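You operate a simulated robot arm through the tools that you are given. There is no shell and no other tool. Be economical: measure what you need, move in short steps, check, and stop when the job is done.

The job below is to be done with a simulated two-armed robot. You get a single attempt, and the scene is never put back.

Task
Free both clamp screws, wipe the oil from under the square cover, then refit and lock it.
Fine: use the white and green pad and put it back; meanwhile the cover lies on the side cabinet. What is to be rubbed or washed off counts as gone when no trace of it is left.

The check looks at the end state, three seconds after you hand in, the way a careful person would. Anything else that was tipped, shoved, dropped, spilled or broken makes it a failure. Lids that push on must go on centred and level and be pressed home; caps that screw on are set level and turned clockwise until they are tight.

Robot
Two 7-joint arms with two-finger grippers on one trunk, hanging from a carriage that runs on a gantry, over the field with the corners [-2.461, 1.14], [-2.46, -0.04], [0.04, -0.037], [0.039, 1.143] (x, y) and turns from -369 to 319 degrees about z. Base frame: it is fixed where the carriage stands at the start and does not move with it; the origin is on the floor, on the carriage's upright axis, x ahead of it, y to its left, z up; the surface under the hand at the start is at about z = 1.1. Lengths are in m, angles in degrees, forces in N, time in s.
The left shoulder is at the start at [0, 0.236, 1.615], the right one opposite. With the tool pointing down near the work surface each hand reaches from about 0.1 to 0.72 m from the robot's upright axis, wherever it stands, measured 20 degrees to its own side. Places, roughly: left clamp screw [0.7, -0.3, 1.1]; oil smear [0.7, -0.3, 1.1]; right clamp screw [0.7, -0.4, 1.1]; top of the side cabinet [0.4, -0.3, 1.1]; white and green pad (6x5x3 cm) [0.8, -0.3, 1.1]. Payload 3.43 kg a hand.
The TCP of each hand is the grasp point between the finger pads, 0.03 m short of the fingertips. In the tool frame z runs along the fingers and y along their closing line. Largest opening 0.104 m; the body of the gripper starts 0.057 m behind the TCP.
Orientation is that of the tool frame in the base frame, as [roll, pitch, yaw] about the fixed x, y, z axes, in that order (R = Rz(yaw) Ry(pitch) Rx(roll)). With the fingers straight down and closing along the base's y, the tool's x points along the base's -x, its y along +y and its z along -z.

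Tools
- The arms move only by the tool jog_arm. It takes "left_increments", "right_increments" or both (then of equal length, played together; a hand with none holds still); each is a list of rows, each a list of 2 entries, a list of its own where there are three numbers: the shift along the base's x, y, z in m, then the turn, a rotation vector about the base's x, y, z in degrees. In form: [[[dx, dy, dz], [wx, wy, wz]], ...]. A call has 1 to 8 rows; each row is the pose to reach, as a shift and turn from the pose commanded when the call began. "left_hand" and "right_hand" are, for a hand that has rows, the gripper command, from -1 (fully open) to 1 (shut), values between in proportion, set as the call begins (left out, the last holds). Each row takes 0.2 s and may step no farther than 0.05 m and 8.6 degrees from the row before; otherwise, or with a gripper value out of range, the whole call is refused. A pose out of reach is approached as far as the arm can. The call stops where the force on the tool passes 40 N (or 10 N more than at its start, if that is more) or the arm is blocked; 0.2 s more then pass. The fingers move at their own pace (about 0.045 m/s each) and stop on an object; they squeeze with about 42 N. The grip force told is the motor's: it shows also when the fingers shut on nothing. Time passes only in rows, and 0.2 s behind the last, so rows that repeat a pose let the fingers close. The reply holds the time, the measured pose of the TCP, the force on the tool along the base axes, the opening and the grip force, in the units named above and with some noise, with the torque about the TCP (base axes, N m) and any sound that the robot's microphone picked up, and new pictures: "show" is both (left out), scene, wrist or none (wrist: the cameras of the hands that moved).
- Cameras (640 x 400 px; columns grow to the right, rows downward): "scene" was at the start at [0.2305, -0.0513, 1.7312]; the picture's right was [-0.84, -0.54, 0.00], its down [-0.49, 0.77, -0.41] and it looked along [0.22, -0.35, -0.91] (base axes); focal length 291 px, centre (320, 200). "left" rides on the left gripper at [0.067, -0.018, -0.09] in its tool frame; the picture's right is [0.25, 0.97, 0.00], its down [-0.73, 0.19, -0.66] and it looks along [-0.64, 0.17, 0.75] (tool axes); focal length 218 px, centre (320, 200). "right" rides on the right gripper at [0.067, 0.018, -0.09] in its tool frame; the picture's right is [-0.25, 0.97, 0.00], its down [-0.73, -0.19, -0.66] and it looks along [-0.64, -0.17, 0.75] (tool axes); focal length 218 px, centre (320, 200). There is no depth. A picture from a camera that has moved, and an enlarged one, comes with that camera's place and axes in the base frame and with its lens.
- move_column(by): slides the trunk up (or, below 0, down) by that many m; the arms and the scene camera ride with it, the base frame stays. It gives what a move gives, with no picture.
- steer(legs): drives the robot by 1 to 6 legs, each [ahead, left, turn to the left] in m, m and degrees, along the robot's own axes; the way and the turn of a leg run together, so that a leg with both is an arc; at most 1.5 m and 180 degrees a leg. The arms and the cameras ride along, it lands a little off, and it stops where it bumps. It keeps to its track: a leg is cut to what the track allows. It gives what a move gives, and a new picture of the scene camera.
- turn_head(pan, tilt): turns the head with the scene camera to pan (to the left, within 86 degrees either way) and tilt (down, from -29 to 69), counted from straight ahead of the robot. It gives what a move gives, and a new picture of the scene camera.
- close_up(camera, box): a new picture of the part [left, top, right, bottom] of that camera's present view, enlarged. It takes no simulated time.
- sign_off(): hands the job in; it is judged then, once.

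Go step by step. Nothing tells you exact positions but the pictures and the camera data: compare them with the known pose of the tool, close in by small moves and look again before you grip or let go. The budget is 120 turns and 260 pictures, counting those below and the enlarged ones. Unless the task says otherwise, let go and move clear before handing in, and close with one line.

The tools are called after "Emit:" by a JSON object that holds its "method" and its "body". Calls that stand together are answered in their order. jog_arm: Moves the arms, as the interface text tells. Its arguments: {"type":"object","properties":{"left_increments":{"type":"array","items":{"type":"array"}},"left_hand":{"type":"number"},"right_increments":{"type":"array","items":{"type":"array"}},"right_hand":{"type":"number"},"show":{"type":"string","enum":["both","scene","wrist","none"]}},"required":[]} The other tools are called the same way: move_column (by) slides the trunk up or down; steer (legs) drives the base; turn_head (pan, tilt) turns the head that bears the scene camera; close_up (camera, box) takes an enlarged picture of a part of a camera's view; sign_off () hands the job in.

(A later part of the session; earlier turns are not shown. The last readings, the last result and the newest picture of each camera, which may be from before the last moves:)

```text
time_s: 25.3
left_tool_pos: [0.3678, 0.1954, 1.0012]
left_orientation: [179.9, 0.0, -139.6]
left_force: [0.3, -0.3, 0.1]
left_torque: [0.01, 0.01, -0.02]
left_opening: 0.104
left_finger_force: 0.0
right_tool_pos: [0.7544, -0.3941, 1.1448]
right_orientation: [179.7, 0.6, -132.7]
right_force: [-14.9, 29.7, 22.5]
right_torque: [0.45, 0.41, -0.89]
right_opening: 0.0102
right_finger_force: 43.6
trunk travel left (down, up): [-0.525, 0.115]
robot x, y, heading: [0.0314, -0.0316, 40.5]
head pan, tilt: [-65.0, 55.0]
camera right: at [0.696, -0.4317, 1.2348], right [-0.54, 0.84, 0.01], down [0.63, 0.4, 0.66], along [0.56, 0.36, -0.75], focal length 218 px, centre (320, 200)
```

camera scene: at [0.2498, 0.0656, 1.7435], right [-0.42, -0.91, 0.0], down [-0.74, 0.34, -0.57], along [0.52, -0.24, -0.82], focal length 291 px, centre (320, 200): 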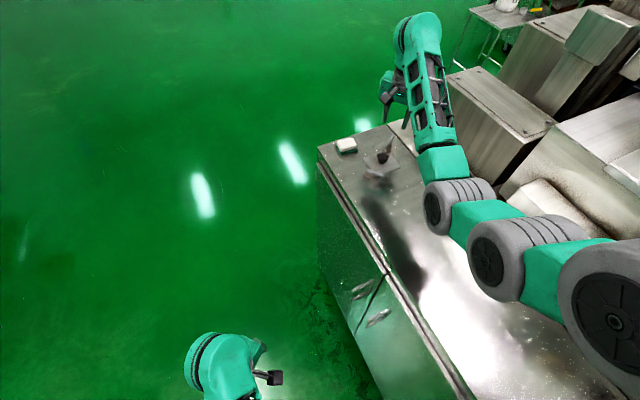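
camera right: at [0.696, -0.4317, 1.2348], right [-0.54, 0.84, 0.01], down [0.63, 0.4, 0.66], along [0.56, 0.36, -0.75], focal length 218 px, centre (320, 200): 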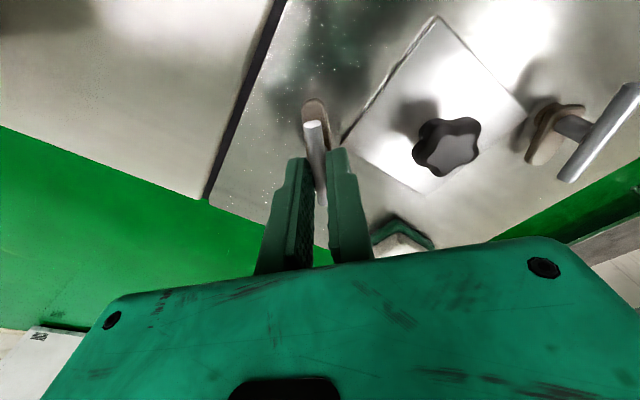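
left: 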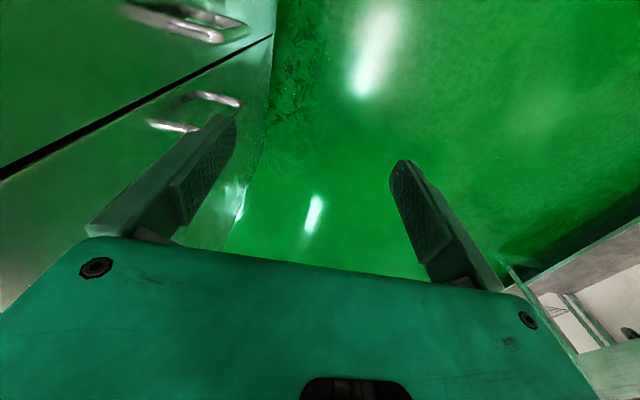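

The right clamp also reached its stop at about 97°. I release, lift, and go over the knob with fingers closing along y.

Emit:
{"method": "jog_arm", "body": {"right_increments": [[[0, 0, 0.001], [0, 0, -3]], [[0, 0, 0.001], [0, 0, -3]], [[0, 0, 0.001], [0, 0, -3]], [[0, 0, 0.04], [0, 0, -3]], [[-0.01, 0.01, 0.08], [0, 0, -11]], [[-0.03, 0.03, 0.1], [0, 0, -19]], [[-0.045, 0.045, 0.1], [0, 0, -27]], [[-0.054, 0.049, 0.1], [0, 0, -35]]], "right_hand": 0, "show": "none"}}

Emit:
{"method": "jog_arm", "body": {"right_increments": [[[0, 0, 0], [0, 0, -6]], [[0, 0, 0], [0, 0, -12]], [[0, 0, 0], [0, 0, -12]]], "right_hand": -0.54, "show": "both"}}

Emit:
{"method": "close_up", "body": {"camera": "right", "box": [200, 60, 440, 210]}}

```text
time_s: 27.1
left_tool_pos: [0.3686, 0.1918, 1.0002]
left_orientation: [179.9, 0.0, -139.6]
left_force: [0.5, -1.0, -0.3]
left_torque: [0.0, -0.03, -0.01]
left_opening: 0.104
left_finger_force: 0.0
right_tool_pos: [0.699, -0.3496, 1.2445]
right_orientation: [179.9, 0.2, -167.7]
right_force: [0.3, -0.6, 0.5]
right_torque: [0.01, 0.03, 0.01]
right_opening: 0.0521
right_finger_force: 0.0
trunk travel left (down, up): [-0.525, 0.115]
robot x, y, heading: [0.0306, -0.0308, 40.6]
head pan, tilt: [-65.0, 55.0]
```

```text
time_s: 27.9
left_tool_pos: [0.3683, 0.1894, 0.9999]
left_orientation: [180.0, 0.0, -139.6]
left_force: [-0.9, -0.7, -0.1]
left_torque: [-0.02, 0.0, 0.05]
left_opening: 0.104
left_finger_force: 0.2
right_tool_pos: [0.6988, -0.3506, 1.2457]
right_orientation: [-179.9, 0.2, -179.7]
right_force: [-0.6, 0.1, -0.2]
right_torque: [0.0, -0.02, 0.01]
right_opening: 0.0797
right_finger_force: 0.2
trunk travel left (down, up): [-0.525, 0.115]
robot x, y, heading: [0.0331, -0.0331, 40.5]
head pan, tilt: [-65.0, 55.0]
camera scene: at [0.2498, 0.0656, 1.7435], right [-0.42, -0.91, 0.0], down [-0.74, 0.34, -0.57], along [0.52, -0.24, -0.82], focal length 291 px, centre (320, 200)
camera right: at [0.6329, -0.3318, 1.335], right [0.25, 0.97, 0.0], down [0.73, -0.19, 0.66], along [0.64, -0.16, -0.75], focal length 218 px, centre (320, 200)
```

scene: 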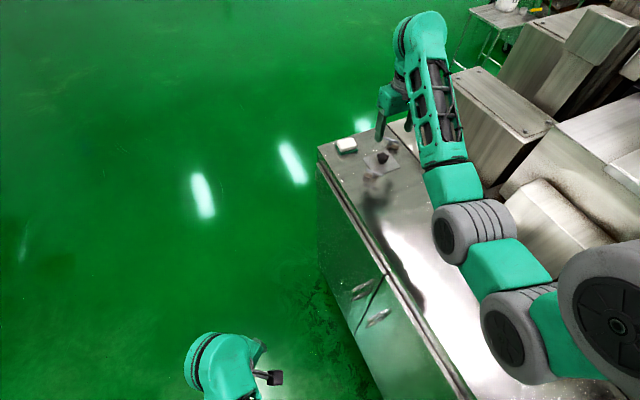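
right: 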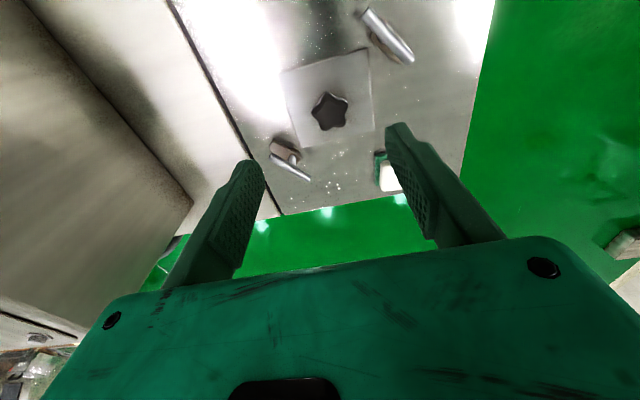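

```text
2.67 times, centred on (320, 135) of right
camera zoom: at [0.6329, -0.3318, 1.335], right [0.25, 0.97, 0.0], down [0.73, -0.19, 0.66], along [0.64, -0.16, -0.75], focal length 582 px, centre (320, 373)
```

zoom: 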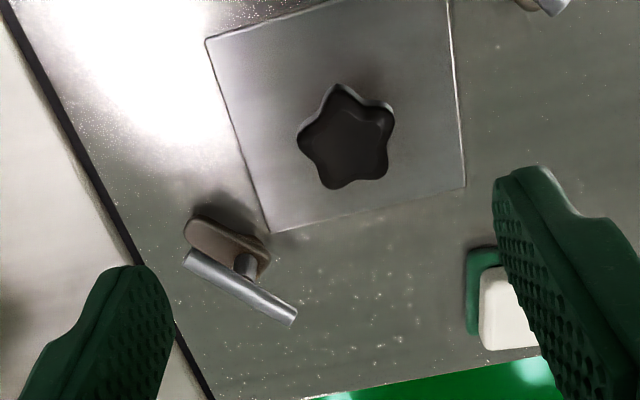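

The knob centre is near (0.709, -0.341) and one lobe points to about -108°, so I turn to yaw 162 for a symmetric grip, come down part way and check.

Emit:
{"method": "jog_arm", "body": {"right_increments": [[[0.005, 0.005, -0.02], [0, 0, -8]], [[0.01, 0.01, -0.05], [0, 0, -16]], [[0.01, 0.01, -0.07], [0, 0, -18]], [[0.01, 0.01, -0.07], [0, 0, -18]]], "show": "wrist"}}

Emit:
{"method": "close_up", "body": {"camera": "right", "box": [200, 60, 440, 210]}}

```text
time_s: 28.9
left_tool_pos: [0.3674, 0.1912, 0.9999]
left_orientation: [180.0, 0.0, -139.6]
left_force: [-0.8, -0.1, -0.4]
left_torque: [0.01, 0.01, 0.0]
left_opening: 0.1042
left_finger_force: 0.1
right_tool_pos: [0.7099, -0.3412, 1.1756]
right_orientation: [-179.9, 0.2, 162.3]
right_force: [-0.8, -0.4, -0.7]
right_torque: [0.01, 0.0, -0.01]
right_opening: 0.0801
right_finger_force: 0.1
trunk travel left (down, up): [-0.525, 0.115]
robot x, y, heading: [0.0335, -0.0303, 40.5]
head pan, tilt: [-65.0, 55.0]
camera right: at [0.6511, -0.303, 1.2654], right [0.54, 0.84, 0.0], down [0.63, -0.4, 0.66], along [0.56, -0.35, -0.75], focal length 218 px, centre (320, 200)
```

right: 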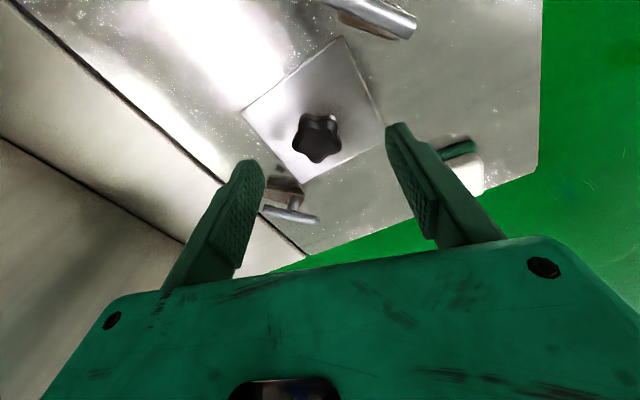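

```text
2.67 times, centred on (320, 135) of right
camera zoom: at [0.6511, -0.303, 1.2654], right [0.54, 0.84, 0.0], down [0.63, -0.4, 0.66], along [0.56, -0.35, -0.75], focal length 582 px, centre (320, 373)
```

zoom: 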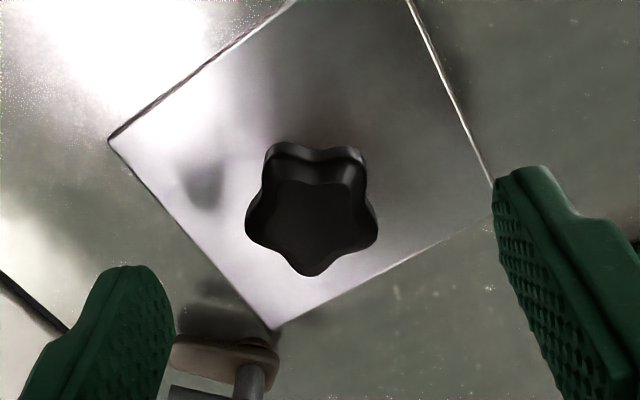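

Emit:
{"method": "close_up", "body": {"camera": "right", "box": [280, 100, 360, 170]}}

```text
5.71 times, centred on (320, 135) of right
camera zoom: at [0.6511, -0.303, 1.2654], right [0.54, 0.84, 0.0], down [0.63, -0.4, 0.66], along [0.56, -0.35, -0.75], focal length 1247 px, centre (320, 571)
```

zoom: 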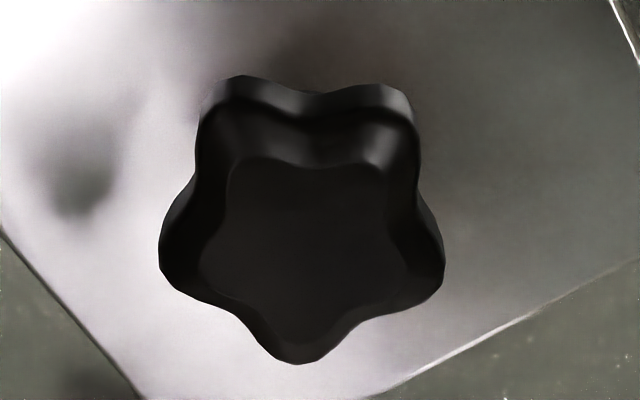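

The knob is lined up: one lobe toward one finger, two lobes toward the other. I go down the rest and grip.

Emit:
{"method": "jog_arm", "body": {"right_increments": [[[0.001, -0.003, -0.02], [0, 0, 0]], [[0.001, -0.003, -0.035], [0, 0, 0]], [[0.001, -0.003, -0.043], [0, 0, 0]], [[0.001, -0.003, -0.043], [0, 0, 0]]], "show": "wrist"}}

Emit:
{"method": "close_up", "body": {"camera": "right", "box": [200, 90, 440, 240]}}

```text
time_s: 29.9
left_tool_pos: [0.3692, 0.1897, 1.0005]
left_orientation: [-180.0, 0.0, -139.7]
left_force: [0.2, -0.4, 0.1]
left_torque: [0.03, -0.04, -0.01]
left_opening: 0.1038
left_finger_force: 0.0
right_tool_pos: [0.7127, -0.345, 1.1384]
right_orientation: [179.9, 0.8, 162.3]
right_force: [-12.6, 2.6, 35.5]
right_torque: [-0.21, 0.84, -0.2]
right_opening: 0.0771
right_finger_force: 0.0
trunk travel left (down, up): [-0.525, 0.115]
robot x, y, heading: [0.0339, -0.0326, 40.6]
head pan, tilt: [-65.0, 55.0]
camera right: at [0.6541, -0.3065, 1.2274], right [0.54, 0.84, 0.0], down [0.63, -0.4, 0.67], along [0.56, -0.35, -0.75], focal length 218 px, centre (320, 200)
```

right: 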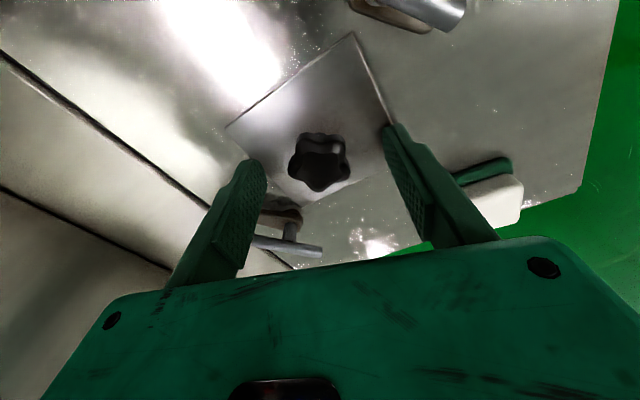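

```text
2.67 times, centred on (320, 165) of right
camera zoom: at [0.6541, -0.3065, 1.2274], right [0.54, 0.84, 0.0], down [0.63, -0.4, 0.67], along [0.56, -0.35, -0.75], focal length 582 px, centre (320, 293)
```

zoom: 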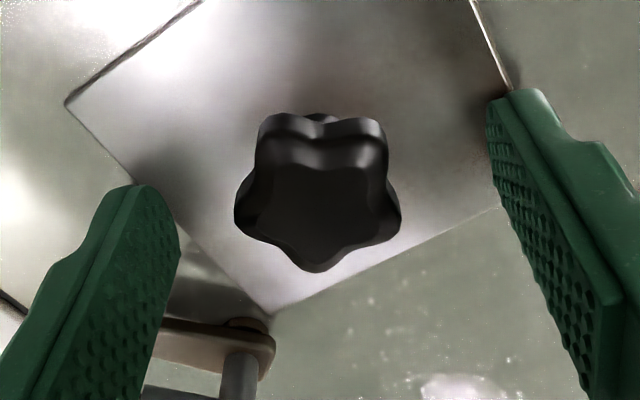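

The fingertips are resting on the plate (its top is about z 1.107). I back off a few millimetres and check the force.

Emit:
{"method": "jog_arm", "body": {"right_increments": [[[0, 0, 0.006], [0, 0, 0]], [[0, 0, 0.006], [0, 0, 0]]], "show": "none"}}

```text
time_s: 30.5
left_tool_pos: [0.3697, 0.1892, 1.0008]
left_orientation: [-179.9, 0.0, -139.6]
left_force: [-0.6, -0.1, 0.0]
left_torque: [-0.01, 0.0, 0.0]
left_opening: 0.1038
left_finger_force: 0.0
right_tool_pos: [0.71, -0.3435, 1.1377]
right_orientation: [-180.0, 0.1, 162.3]
right_force: [3.2, -1.9, 11.8]
right_torque: [0.01, 0.0, 0.05]
right_opening: 0.0766
right_finger_force: 0.0
trunk travel left (down, up): [-0.525, 0.115]
robot x, y, heading: [0.0309, -0.0336, 40.3]
head pan, tilt: [-65.0, 55.0]
```

Emit:
{"method": "jog_arm", "body": {"right_increments": [[[0, 0, 0.005], [0, 0, 0]], [[0, 0, 0.005], [0, 0, 0]]], "show": "none"}}

Emit:
{"method": "jog_arm", "body": {"right_increments": [[[0, 0, 0], [0, 0, 0]], [[0, 0, 0], [0, 0, 0]], [[0, 0, 0], [0, 0, 0]], [[0, 0, 0], [0, 0, 0]], [[0, 0, 0], [0, 0, 0]]], "right_hand": 1, "show": "wrist"}}

Emit:
{"method": "close_up", "body": {"camera": "right", "box": [200, 90, 440, 240]}}

```text
time_s: 31.1
left_tool_pos: [0.3666, 0.1914, 1.0012]
left_orientation: [-180.0, -0.1, -139.6]
left_force: [0.6, 0.0, 0.2]
left_torque: [0.01, 0.02, -0.02]
left_opening: 0.104
left_finger_force: 0.0
right_tool_pos: [0.7096, -0.3419, 1.1427]
right_orientation: [180.0, 0.0, 162.3]
right_force: [-1.0, -0.1, 0.1]
right_torque: [-0.01, 0.0, -0.05]
right_opening: 0.0801
right_finger_force: 0.0
trunk travel left (down, up): [-0.525, 0.115]
robot x, y, heading: [0.0327, -0.0335, 40.3]
head pan, tilt: [-65.0, 55.0]
```

```text
time_s: 32.3
left_tool_pos: [0.3693, 0.1903, 1.001]
left_orientation: [179.9, 0.1, -139.6]
left_force: [-0.7, -0.6, -0.4]
left_torque: [-0.02, -0.03, -0.02]
left_opening: 0.1042
left_finger_force: 0.0
right_tool_pos: [0.7112, -0.3423, 1.1427]
right_orientation: [179.9, 0.2, 162.4]
right_force: [0.4, -0.4, 0.1]
right_torque: [0.0, -0.09, -0.03]
right_opening: 0.0318
right_finger_force: 42.3
trunk travel left (down, up): [-0.525, 0.115]
robot x, y, heading: [0.0316, -0.0327, 40.3]
head pan, tilt: [-65.0, 55.0]
camera right: at [0.6526, -0.3047, 1.233], right [0.53, 0.85, 0.0], down [0.64, -0.4, 0.66], along [0.56, -0.35, -0.75], focal length 218 px, centre (320, 200)
```

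right: 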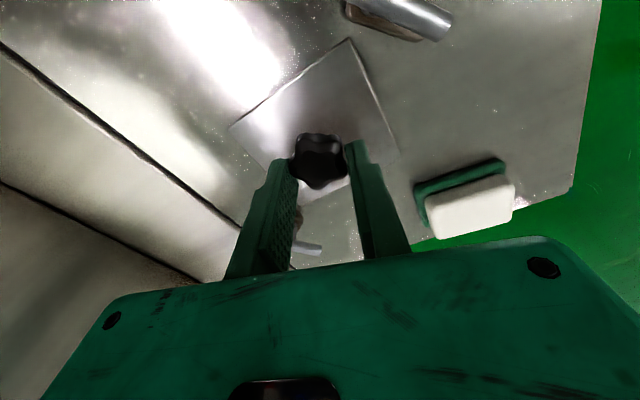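

```text
2.67 times, centred on (320, 165) of right
camera zoom: at [0.6526, -0.3047, 1.233], right [0.53, 0.85, 0.0], down [0.64, -0.4, 0.66], along [0.56, -0.35, -0.75], focal length 582 px, centre (320, 293)
```

zoom: 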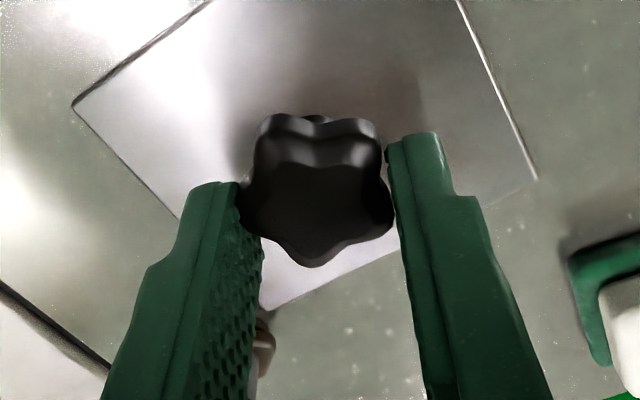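

Firm, symmetric grip: opening 0.0318 at (0.711, -0.342, 1.1427), yaw 162.3. I lift the cover straight up.

Emit:
{"method": "jog_arm", "body": {"right_increments": [[[0, 0, 0.005], [0, 0, 0]], [[0, 0, 0.012], [0, 0, 0]], [[0, 0, 0.03], [0, 0, 0]], [[0, 0, 0.06], [0, 0, 0]], [[0, 0, 0.09], [0, 0, 0]], [[0, 0, 0.09], [0, 0, 0]]]}}

Emit:
{"method": "close_up", "body": {"camera": "right", "box": [160, 0, 480, 200]}}

Emit:
{"method": "close_up", "body": {"camera": "scene", "box": [330, 60, 450, 200]}}

```text
time_s: 33.7
left_tool_pos: [0.3681, 0.191, 0.9998]
left_orientation: [-180.0, -0.1, -139.6]
left_force: [0.2, 0.2, 0.2]
left_torque: [0.0, 0.05, -0.01]
left_opening: 0.1041
left_finger_force: 0.0
right_tool_pos: [0.71, -0.3432, 1.2339]
right_orientation: [180.0, 0.1, 162.3]
right_force: [0.4, -0.6, -2.5]
right_torque: [-0.03, 0.01, 0.02]
right_opening: 0.0317
right_finger_force: 41.7
trunk travel left (down, up): [-0.525, 0.115]
robot x, y, heading: [0.0338, -0.0299, 40.5]
head pan, tilt: [-65.0, 55.0]
camera scene: at [0.2497, 0.0656, 1.7435], right [-0.42, -0.91, 0.0], down [-0.75, 0.34, -0.57], along [0.52, -0.24, -0.82], focal length 291 px, centre (320, 200)
camera right: at [0.6529, -0.3054, 1.3232], right [0.53, 0.85, 0.0], down [0.64, -0.4, 0.66], along [0.56, -0.35, -0.75], focal length 218 px, centre (320, 200)
```

scene: 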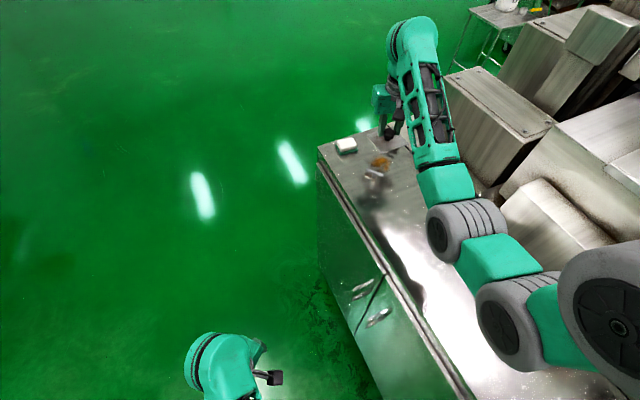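
right: 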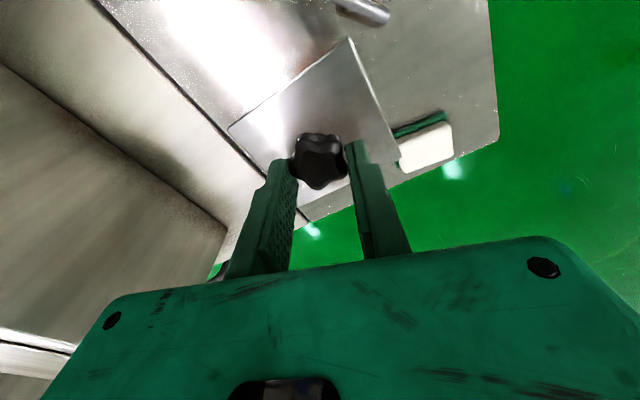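

```text
2.00 times, centred on (320, 100) of right
camera zoom: at [0.6529, -0.3054, 1.3232], right [0.53, 0.85, 0.0], down [0.64, -0.4, 0.66], along [0.56, -0.35, -0.75], focal length 436 px, centre (320, 400)
```

zoom: 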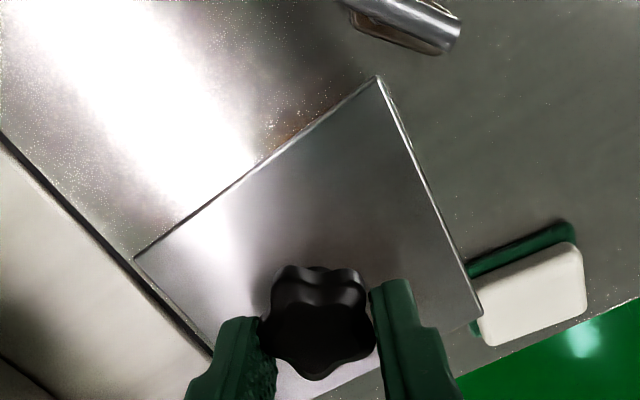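

```text
2.86 times, centred on (390, 130) of scene
camera zoom: at [0.2497, 0.0656, 1.7435], right [-0.42, -0.91, 0.0], down [-0.75, 0.34, -0.57], along [0.52, -0.24, -0.82], focal length 831 px, centre (120, 400)
```

zoom: 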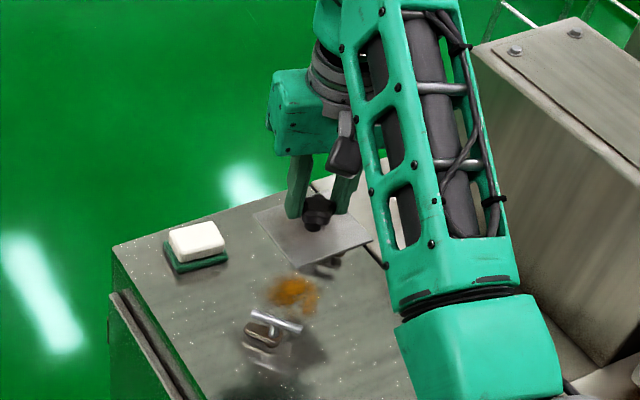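

Oil is visible as an orange smear. I carry the cover level to about (0.47, -0.30) over the cabinet top.

Emit:
{"method": "jog_arm", "body": {"right_increments": [[[-0.04, 0.007, 0], [0, 0, 0]], [[-0.08, 0.014, 0], [0, 0, 0]], [[-0.12, 0.021, 0], [0, 0, 0]], [[-0.16, 0.028, 0], [0, 0, 0]], [[-0.2, 0.035, 0], [0, 0, 0]], [[-0.24, 0.043, 0], [0, 0, 0]], [[-0.24, 0.043, 0], [0, 0, 0]]]}}

```text
time_s: 35.3
left_tool_pos: [0.3673, 0.1919, 1.0001]
left_orientation: [-180.0, 0.1, -139.5]
left_force: [-0.6, 0.1, -0.7]
left_torque: [0.02, 0.01, 0.01]
left_opening: 0.1041
left_finger_force: 0.0
right_tool_pos: [0.4704, -0.2992, 1.2344]
right_orientation: [180.0, 0.2, 162.3]
right_force: [-0.6, -0.1, -2.3]
right_torque: [-0.02, 0.01, 0.03]
right_opening: 0.032
right_finger_force: 42.0
trunk travel left (down, up): [-0.525, 0.115]
robot x, y, heading: [0.0343, -0.0335, 40.3]
head pan, tilt: [-65.0, 55.0]
camera scene: at [0.2498, 0.0656, 1.7435], right [-0.42, -0.91, 0.0], down [-0.74, 0.34, -0.57], along [0.52, -0.24, -0.82], focal length 291 px, centre (320, 200)
camera right: at [0.4134, -0.2618, 1.3243], right [0.53, 0.85, 0.0], down [0.64, -0.4, 0.66], along [0.56, -0.35, -0.75], focal length 218 px, centre (320, 200)
```

scene: 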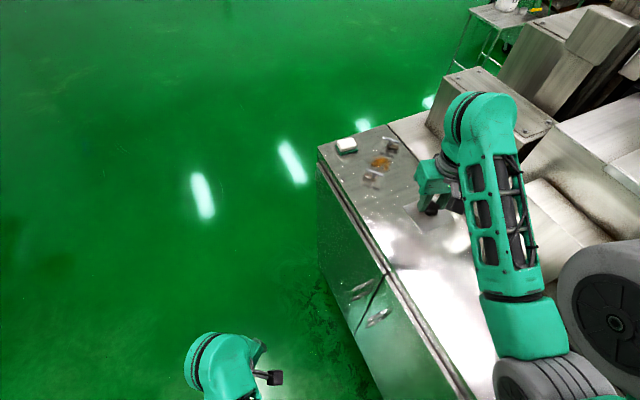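
right: 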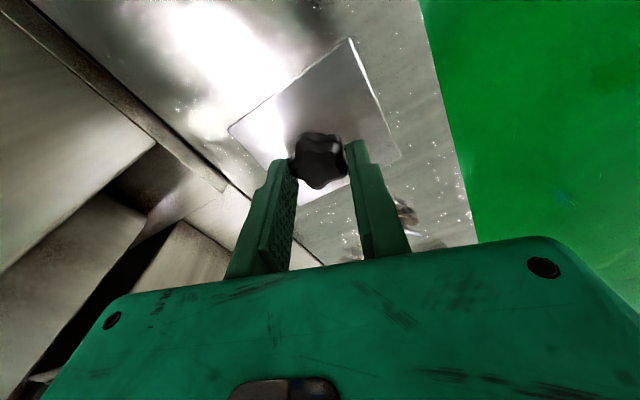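

Emit:
{"method": "close_up", "body": {"camera": "scene", "box": [310, 110, 470, 250]}}

Emit:
{"method": "close_up", "body": {"camera": "scene", "box": [350, 130, 410, 190]}}

```text
2.86 times, centred on (390, 180) of scene
camera zoom: at [0.2498, 0.0656, 1.7435], right [-0.42, -0.91, 0.0], down [-0.74, 0.34, -0.57], along [0.52, -0.24, -0.82], focal length 831 px, centre (120, 257)
```

zoom: 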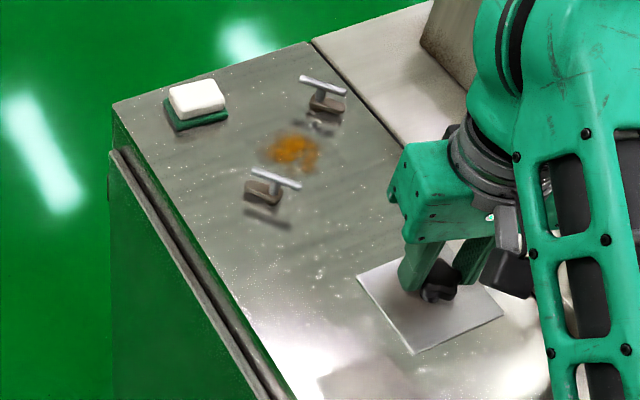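

```text
6.67 times, centred on (380, 160) of scene
camera zoom: at [0.2498, 0.0656, 1.7435], right [-0.42, -0.91, 0.0], down [-0.74, 0.34, -0.57], along [0.52, -0.24, -0.82], focal length 1938 px, centre (-80, 467)
```

zoom: 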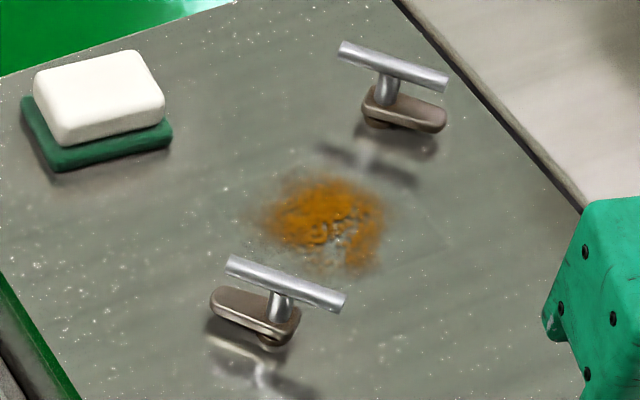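

The table is flat, so the cover should seat here at the same height (TCP about 1.143). I lower it.

Emit:
{"method": "jog_arm", "body": {"right_increments": [[[0, 0, -0.04], [0, 0, 0]], [[0, 0, -0.075], [0, 0, 0]], [[0, 0, -0.085], [0, 0, 0]], [[0, 0, -0.089], [0, 0, 0]], [[0, 0, -0.091], [0, 0, 0]], [[0, 0, -0.092], [0, 0, 0]]]}}

Emit:
{"method": "close_up", "body": {"camera": "scene", "box": [390, 160, 490, 240]}}

```text
time_s: 36.7
left_tool_pos: [0.3681, 0.1911, 0.9999]
left_orientation: [179.9, 0.0, -139.6]
left_force: [0.0, 0.3, 1.0]
left_torque: [0.02, 0.02, -0.01]
left_opening: 0.1037
left_finger_force: 0.1
right_tool_pos: [0.4701, -0.2998, 1.1438]
right_orientation: [179.9, 0.4, 162.3]
right_force: [-5.6, 1.7, 18.7]
right_torque: [0.39, 1.16, -0.08]
right_opening: 0.0317
right_finger_force: 42.3
trunk travel left (down, up): [-0.525, 0.115]
robot x, y, heading: [0.0327, -0.0309, 40.3]
head pan, tilt: [-65.0, 55.0]
camera scene: at [0.2497, 0.0655, 1.744], right [-0.42, -0.91, 0.0], down [-0.74, 0.34, -0.57], along [0.52, -0.24, -0.82], focal length 291 px, centre (320, 200)
camera right: at [0.4132, -0.2617, 1.2334], right [0.53, 0.85, 0.0], down [0.63, -0.4, 0.66], along [0.56, -0.35, -0.75], focal length 218 px, centre (320, 200)
```

scene: 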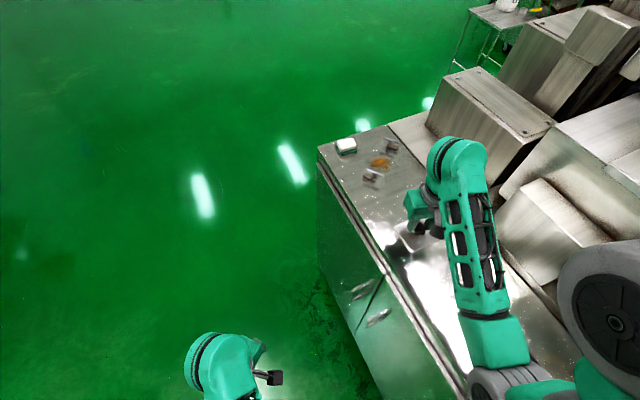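
right: 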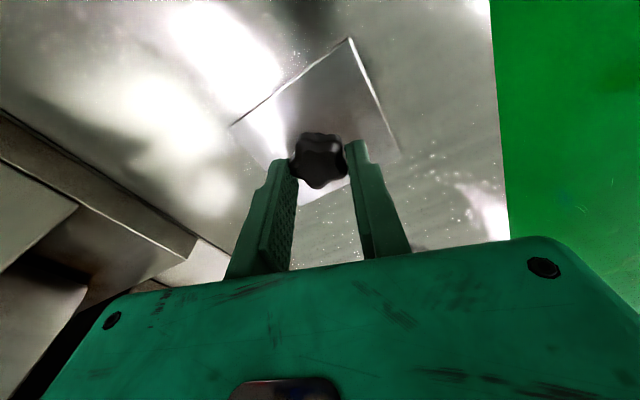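

```text
5.00 times, centred on (440, 200) of scene
camera zoom: at [0.2497, 0.0655, 1.744], right [-0.42, -0.91, 0.0], down [-0.74, 0.34, -0.57], along [0.52, -0.24, -0.82], focal length 1454 px, centre (-280, 200)
```

zoom: 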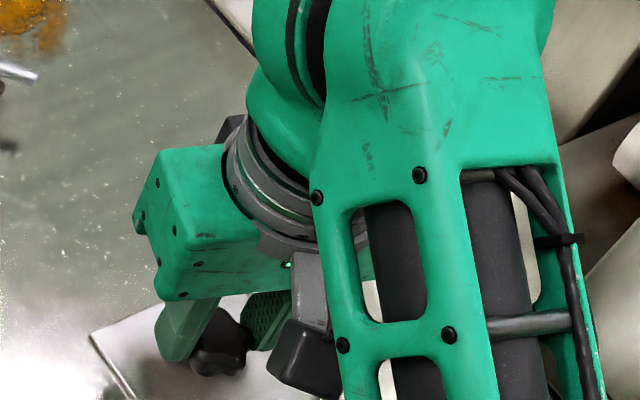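

Seated (18 N). I release at this pose and rise straight up.

Emit:
{"method": "jog_arm", "body": {"right_increments": [[[0, 0, 0.001], [0, 0, 0]], [[0, 0, 0.001], [0, 0, 0]], [[0, 0, 0.001], [0, 0, 0]], [[0, 0, 0.001], [0, 0, 0]], [[0, 0, 0.03], [0, 0, 0]], [[0, 0, 0.07], [0, 0, 0]], [[0, 0, 0.1], [0, 0, 0]]], "right_hand": -0.54, "show": "wrist"}}

Emit:
{"method": "close_up", "body": {"camera": "right", "box": [200, 20, 440, 200]}}

```text
time_s: 38.3
left_tool_pos: [0.3682, 0.1904, 0.9991]
left_orientation: [-179.9, 0.0, -139.6]
left_force: [0.0, -0.4, -0.1]
left_torque: [0.0, 0.03, -0.01]
left_opening: 0.104
left_finger_force: 0.1
right_tool_pos: [0.47, -0.2999, 1.2399]
right_orientation: [179.9, 0.2, 162.4]
right_force: [-0.4, 0.0, -0.3]
right_torque: [0.01, 0.01, -0.01]
right_opening: 0.0803
right_finger_force: 0.0
trunk travel left (down, up): [-0.525, 0.115]
robot x, y, heading: [0.0375, -0.031, 40.3]
head pan, tilt: [-65.0, 55.0]
camera right: at [0.413, -0.2628, 1.3301], right [0.53, 0.85, 0.0], down [0.64, -0.4, 0.66], along [0.56, -0.35, -0.75], focal length 218 px, centre (320, 200)
```

right: 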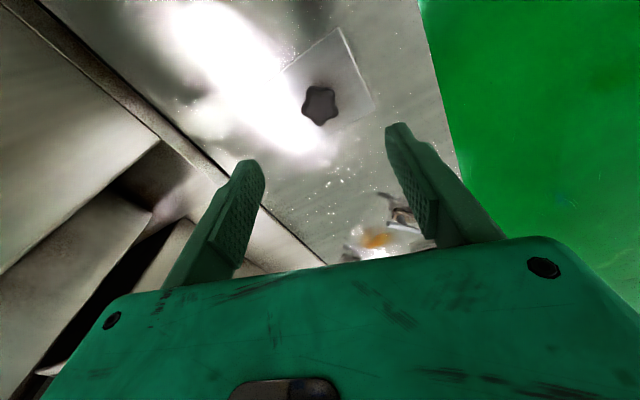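

```text
2.22 times, centred on (320, 110) of right
camera zoom: at [0.413, -0.2628, 1.3301], right [0.53, 0.85, 0.0], down [0.64, -0.4, 0.66], along [0.56, -0.35, -0.75], focal length 485 px, centre (320, 400)
```

zoom: 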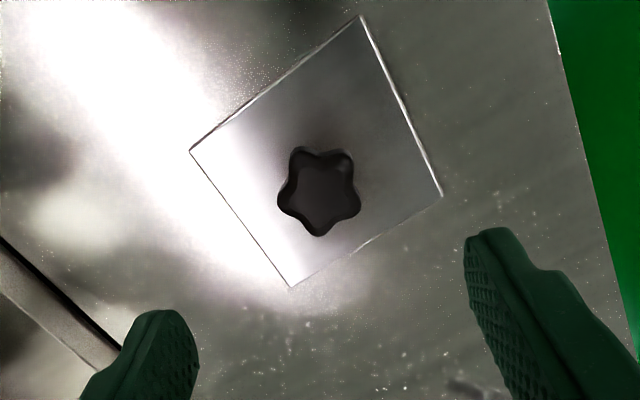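

The cover sits flat on the cabinet top. Now the pad, near (0.79, -0.27): I move above it to see its orientation.

Emit:
{"method": "jog_arm", "body": {"right_increments": [[[0.04, 0.005, 0.01], [0, 0, 0]], [[0.085, 0.01, 0.02], [0, 0, 0]], [[0.13, 0.015, 0.03], [0, 0, 0]], [[0.175, 0.02, 0.03], [0, 0, 0]], [[0.22, 0.025, 0.03], [0, 0, 0]], [[0.26, 0.03, 0.03], [0, 0, 0]], [[0.29, 0.03, 0.03], [0, 0, 0]], [[0.29, 0.03, 0.03], [0, 0, 0]]]}}

Emit:
{"method": "close_up", "body": {"camera": "right", "box": [200, 40, 440, 200]}}

```text
time_s: 40.1
left_tool_pos: [0.3673, 0.1913, 0.9995]
left_orientation: [-180.0, 0.0, -139.6]
left_force: [-0.5, -1.0, 0.1]
left_torque: [-0.03, 0.01, -0.04]
left_opening: 0.1038
left_finger_force: 0.0
right_tool_pos: [0.7608, -0.2705, 1.2717]
right_orientation: [180.0, 0.1, 162.4]
right_force: [-0.5, 0.5, -0.2]
right_torque: [0.0, 0.02, 0.02]
right_opening: 0.08
right_finger_force: 0.2
right hand out of reach, approached as far as the arm can: row 2, 3
trunk travel left (down, up): [-0.525, 0.115]
robot x, y, heading: [0.0348, -0.036, 40.5]
head pan, tilt: [-65.0, 55.0]
camera scene: at [0.2497, 0.0656, 1.7436], right [-0.42, -0.91, 0.0], down [-0.74, 0.34, -0.57], along [0.52, -0.24, -0.82], focal length 291 px, centre (320, 200)
camera right: at [0.7038, -0.2319, 1.3613], right [0.53, 0.85, 0.0], down [0.64, -0.4, 0.66], along [0.56, -0.35, -0.75], focal length 218 px, centre (320, 200)
```

scene: 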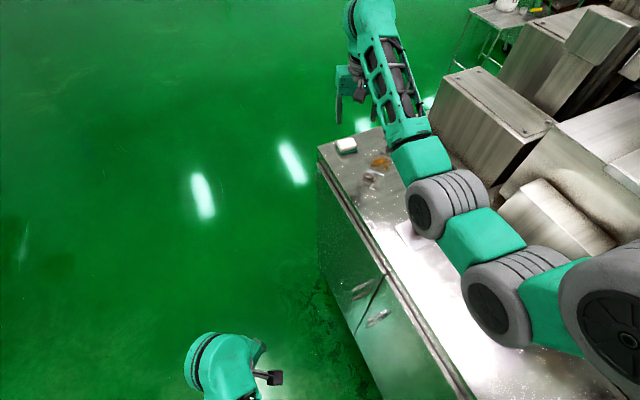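
right: 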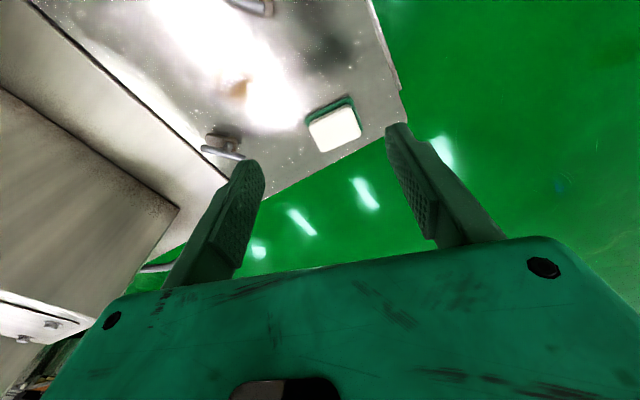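

```text
2.50 times, centred on (320, 120) of right
camera zoom: at [0.7038, -0.2319, 1.3613], right [0.53, 0.85, 0.0], down [0.64, -0.4, 0.66], along [0.56, -0.35, -0.75], focal length 546 px, centre (320, 400)
```

zoom: 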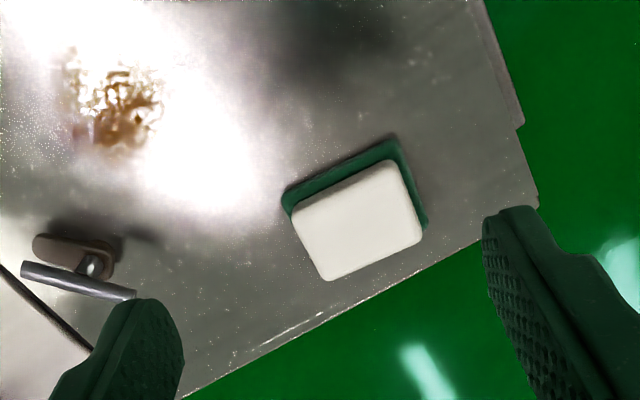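

The pad's centre is about (0.796, -0.271), long side nearly along y (85.7°). I turn to yaw 175.7 to grip across its length, and come down partway.

Emit:
{"method": "jog_arm", "body": {"right_increments": [[[0.01, 0, -0.02], [0, 0, 7]], [[0.025, 0, -0.05], [0, 0, 13.3]], [[0.035, -0.001, -0.085], [0, 0, 13.3]], [[0.035, -0.001, -0.085], [0, 0, 13.3]]], "right_hand": -0.6, "show": "wrist"}}

Emit:
{"method": "close_up", "body": {"camera": "right", "box": [200, 60, 440, 220]}}

```text
time_s: 41.1
left_tool_pos: [0.3673, 0.1907, 0.9991]
left_orientation: [180.0, -0.1, -139.5]
left_force: [0.6, 0.7, -0.2]
left_torque: [-0.02, 0.04, -0.01]
left_opening: 0.104
left_finger_force: 0.0
right_tool_pos: [0.7972, -0.2722, 1.1858]
right_orientation: [180.0, 0.1, 175.7]
right_force: [0.0, -1.0, -0.1]
right_torque: [0.01, 0.02, 0.03]
right_opening: 0.0831
right_finger_force: 0.0
trunk travel left (down, up): [-0.525, 0.115]
robot x, y, heading: [0.0297, -0.0333, 40.6]
head pan, tilt: [-65.0, 55.0]
camera right: at [0.7309, -0.2491, 1.2754], right [0.33, 0.95, 0.0], down [0.71, -0.25, 0.66], along [0.62, -0.21, -0.75], focal length 218 px, centre (320, 200)
```

right: 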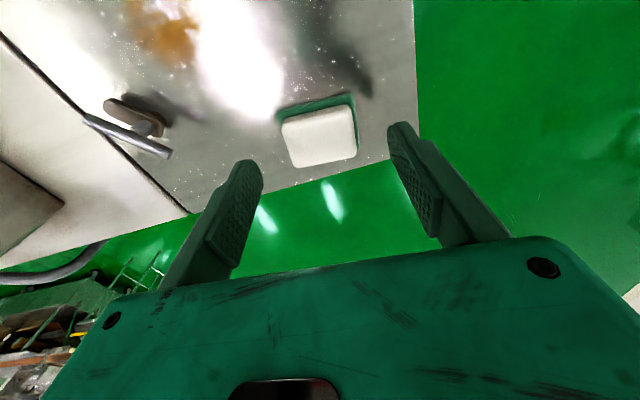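

```text
2.50 times, centred on (320, 140) of right
camera zoom: at [0.7309, -0.2491, 1.2754], right [0.33, 0.95, 0.0], down [0.71, -0.25, 0.66], along [0.62, -0.21, -0.75], focal length 546 px, centre (320, 350)
```

zoom: 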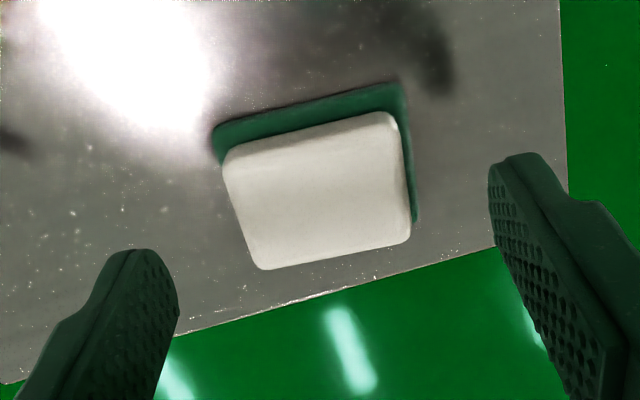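

Aligned and centred. Down to TCP 1.146, then grip.

Emit:
{"method": "jog_arm", "body": {"right_increments": [[[0, 0, -0.02], [0, 0, 0]], [[0, 0, -0.034], [0, 0, 0]], [[0, 0, -0.041], [0, 0, 0]], [[0, 0, -0.041], [0, 0, 0]]], "show": "none"}}

Emit:
{"method": "jog_arm", "body": {"right_increments": [[[0, 0, 0], [0, 0, 0]], [[0, 0, 0], [0, 0, 0]], [[0, 0, 0], [0, 0, 0]], [[0, 0, 0], [0, 0, 0]]], "right_hand": 1, "show": "wrist"}}

Emit:
{"method": "close_up", "body": {"camera": "right", "box": [200, 90, 440, 250]}}

```text
time_s: 42.1
left_tool_pos: [0.3681, 0.1913, 1.0016]
left_orientation: [-179.9, 0.0, -139.6]
left_force: [0.1, -0.6, -1.1]
left_torque: [-0.04, 0.03, 0.05]
left_opening: 0.1039
left_finger_force: 0.0
right_tool_pos: [0.7959, -0.2704, 1.1436]
right_orientation: [180.0, 0.2, 175.7]
right_force: [0.2, 0.2, 0.4]
right_torque: [-0.01, 0.0, 0.0]
right_opening: 0.0834
right_finger_force: 0.1
trunk travel left (down, up): [-0.525, 0.115]
robot x, y, heading: [0.0307, -0.0341, 40.8]
head pan, tilt: [-65.0, 55.0]
```

```text
time_s: 43.1
left_tool_pos: [0.3685, 0.1914, 0.9999]
left_orientation: [-180.0, 0.0, -139.6]
left_force: [-0.9, -0.6, 0.0]
left_torque: [-0.01, 0.0, -0.02]
left_opening: 0.104
left_finger_force: 0.1
right_tool_pos: [0.7981, -0.27, 1.1437]
right_orientation: [-180.0, 0.3, 175.7]
right_force: [0.3, -0.2, 0.2]
right_torque: [-0.01, -0.02, -0.01]
right_opening: 0.0509
right_finger_force: 42.3
trunk travel left (down, up): [-0.525, 0.115]
robot x, y, heading: [0.0364, -0.0345, 40.6]
head pan, tilt: [-65.0, 55.0]
camera right: at [0.7319, -0.247, 1.2343], right [0.33, 0.95, 0.0], down [0.71, -0.25, 0.66], along [0.62, -0.21, -0.75], focal length 218 px, centre (320, 200)
```

right: 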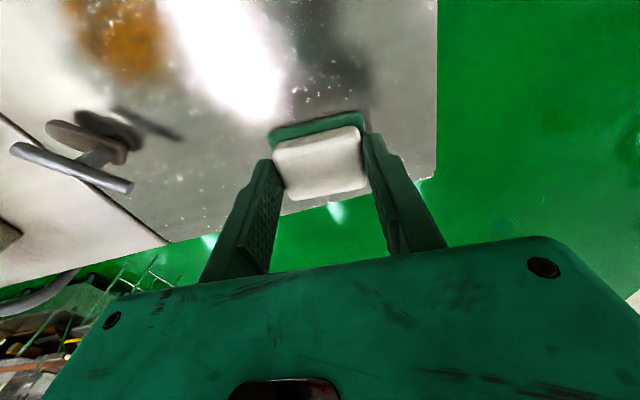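

```text
2.50 times, centred on (320, 170) of right
camera zoom: at [0.7319, -0.247, 1.2343], right [0.33, 0.95, 0.0], down [0.71, -0.25, 0.66], along [0.62, -0.21, -0.75], focal length 546 px, centre (320, 275)
```

zoom: 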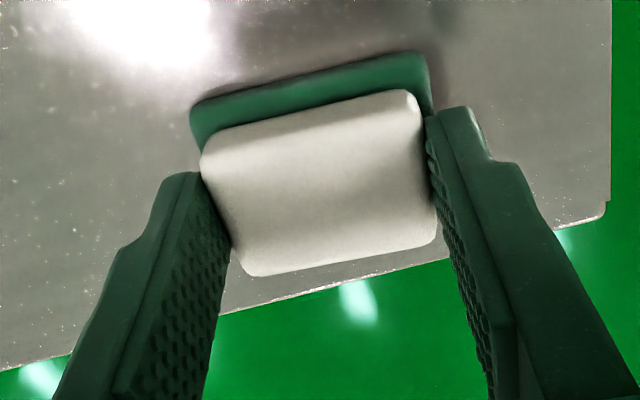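

Pad held (home pose 0.797, -0.2705, 1.1437, yaw 175.7). I lift it and carry it over the smear at about (0.704, -0.340).

Emit:
{"method": "jog_arm", "body": {"right_increments": [[[0, 0, 0.03], [0, 0, 0]], [[0, 0, 0.07], [0, 0, 0]], [[-0.03, -0.023, 0.075], [0, 0, 1]], [[-0.06, -0.046, 0.075], [0, 0, 3]], [[-0.093, -0.069, 0.075], [0, 0, 4.3]], [[-0.093, -0.069, 0.075], [0, 0, 4.3]]]}}

Emit:
{"method": "close_up", "body": {"camera": "right", "box": [160, 30, 480, 230]}}

Emit:
{"method": "close_up", "body": {"camera": "scene", "box": [330, 110, 430, 200]}}

```text
time_s: 44.5
left_tool_pos: [0.3677, 0.1908, 1.0003]
left_orientation: [180.0, 0.0, -139.6]
left_force: [0.4, 0.3, -0.6]
left_torque: [0.02, -0.01, -0.05]
left_opening: 0.1042
left_finger_force: 0.1
right_tool_pos: [0.7027, -0.34, 1.2194]
right_orientation: [-179.9, 0.1, -180.0]
right_force: [-0.1, 0.1, -0.2]
right_torque: [0.04, -0.01, 0.02]
right_opening: 0.0508
right_finger_force: 42.0
trunk travel left (down, up): [-0.525, 0.115]
robot x, y, heading: [0.0283, -0.0353, 40.5]
head pan, tilt: [-65.0, 55.0]
camera scene: at [0.2498, 0.0656, 1.7436], right [-0.42, -0.91, 0.0], down [-0.74, 0.34, -0.57], along [0.52, -0.24, -0.82], focal length 291 px, centre (320, 200)
camera right: at [0.636, -0.3223, 1.3086], right [0.25, 0.97, 0.0], down [0.73, -0.19, 0.66], along [0.64, -0.17, -0.75], focal length 218 px, centre (320, 200)
```

scene: 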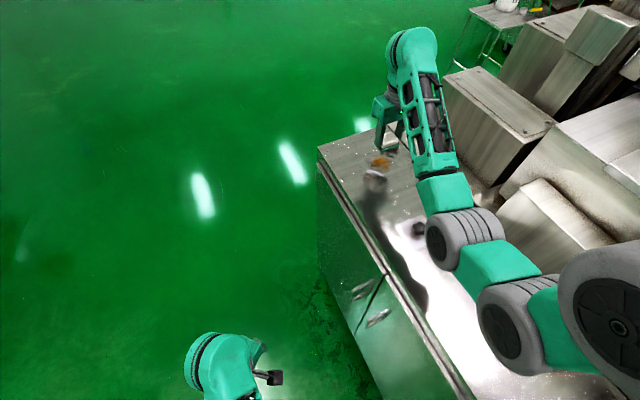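
right: 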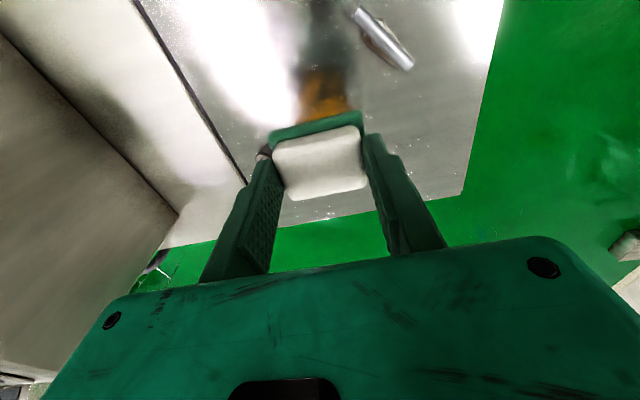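

```text
2.00 times, centred on (320, 130) of right
camera zoom: at [0.636, -0.3223, 1.3086], right [0.25, 0.97, 0.0], down [0.73, -0.19, 0.66], along [0.64, -0.17, -0.75], focal length 436 px, centre (320, 340)
```

zoom: 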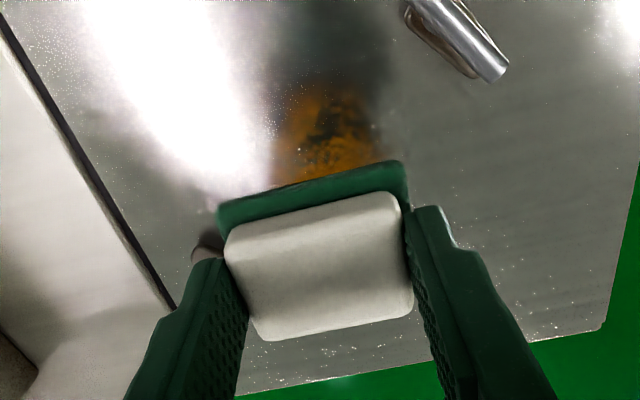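

```text
4.44 times, centred on (380, 155) of scene
camera zoom: at [0.2498, 0.0656, 1.7436], right [-0.42, -0.91, 0.0], down [-0.74, 0.34, -0.57], along [0.52, -0.24, -0.82], focal length 1292 px, centre (53, 400)
```

zoom: 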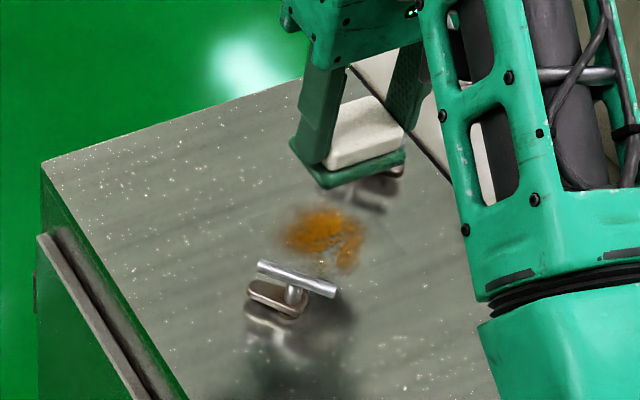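

Oil spans about x 0.673–0.735, y -0.362–-0.31. I lower and press lightly.

Emit:
{"method": "jog_arm", "body": {"right_increments": [[[0, 0, -0.04], [0, 0, 0]], [[0, 0, -0.068], [0, 0, 0]], [[0, 0, -0.075], [0, 0, 0]], [[0, 0, -0.078], [0, 0, 0]], [[0, 0, -0.078], [0, 0, 0]]], "show": "wrist"}}

```text
time_s: 45.7
left_tool_pos: [0.3685, 0.1901, 1.0009]
left_orientation: [180.0, 0.1, -139.6]
left_force: [0.7, 0.3, -0.3]
left_torque: [0.04, 0.02, -0.02]
left_opening: 0.1039
left_finger_force: 0.0
right_tool_pos: [0.7038, -0.3404, 1.1442]
right_orientation: [179.9, 0.4, -180.0]
right_force: [-7.3, 2.8, 21.5]
right_torque: [0.18, 0.53, -0.06]
right_opening: 0.0509
right_finger_force: 42.1
trunk travel left (down, up): [-0.525, 0.115]
robot x, y, heading: [0.0313, -0.0318, 40.6]
head pan, tilt: [-65.0, 55.0]
camera right: at [0.6371, -0.3218, 1.2337], right [0.25, 0.97, 0.0], down [0.72, -0.19, 0.66], along [0.64, -0.17, -0.75], focal length 218 px, centre (320, 200)
```

right: 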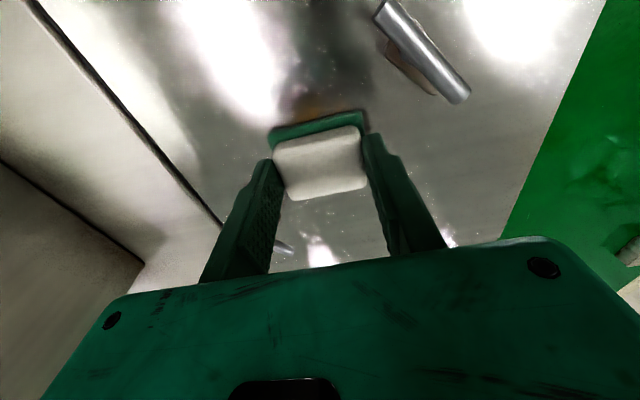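

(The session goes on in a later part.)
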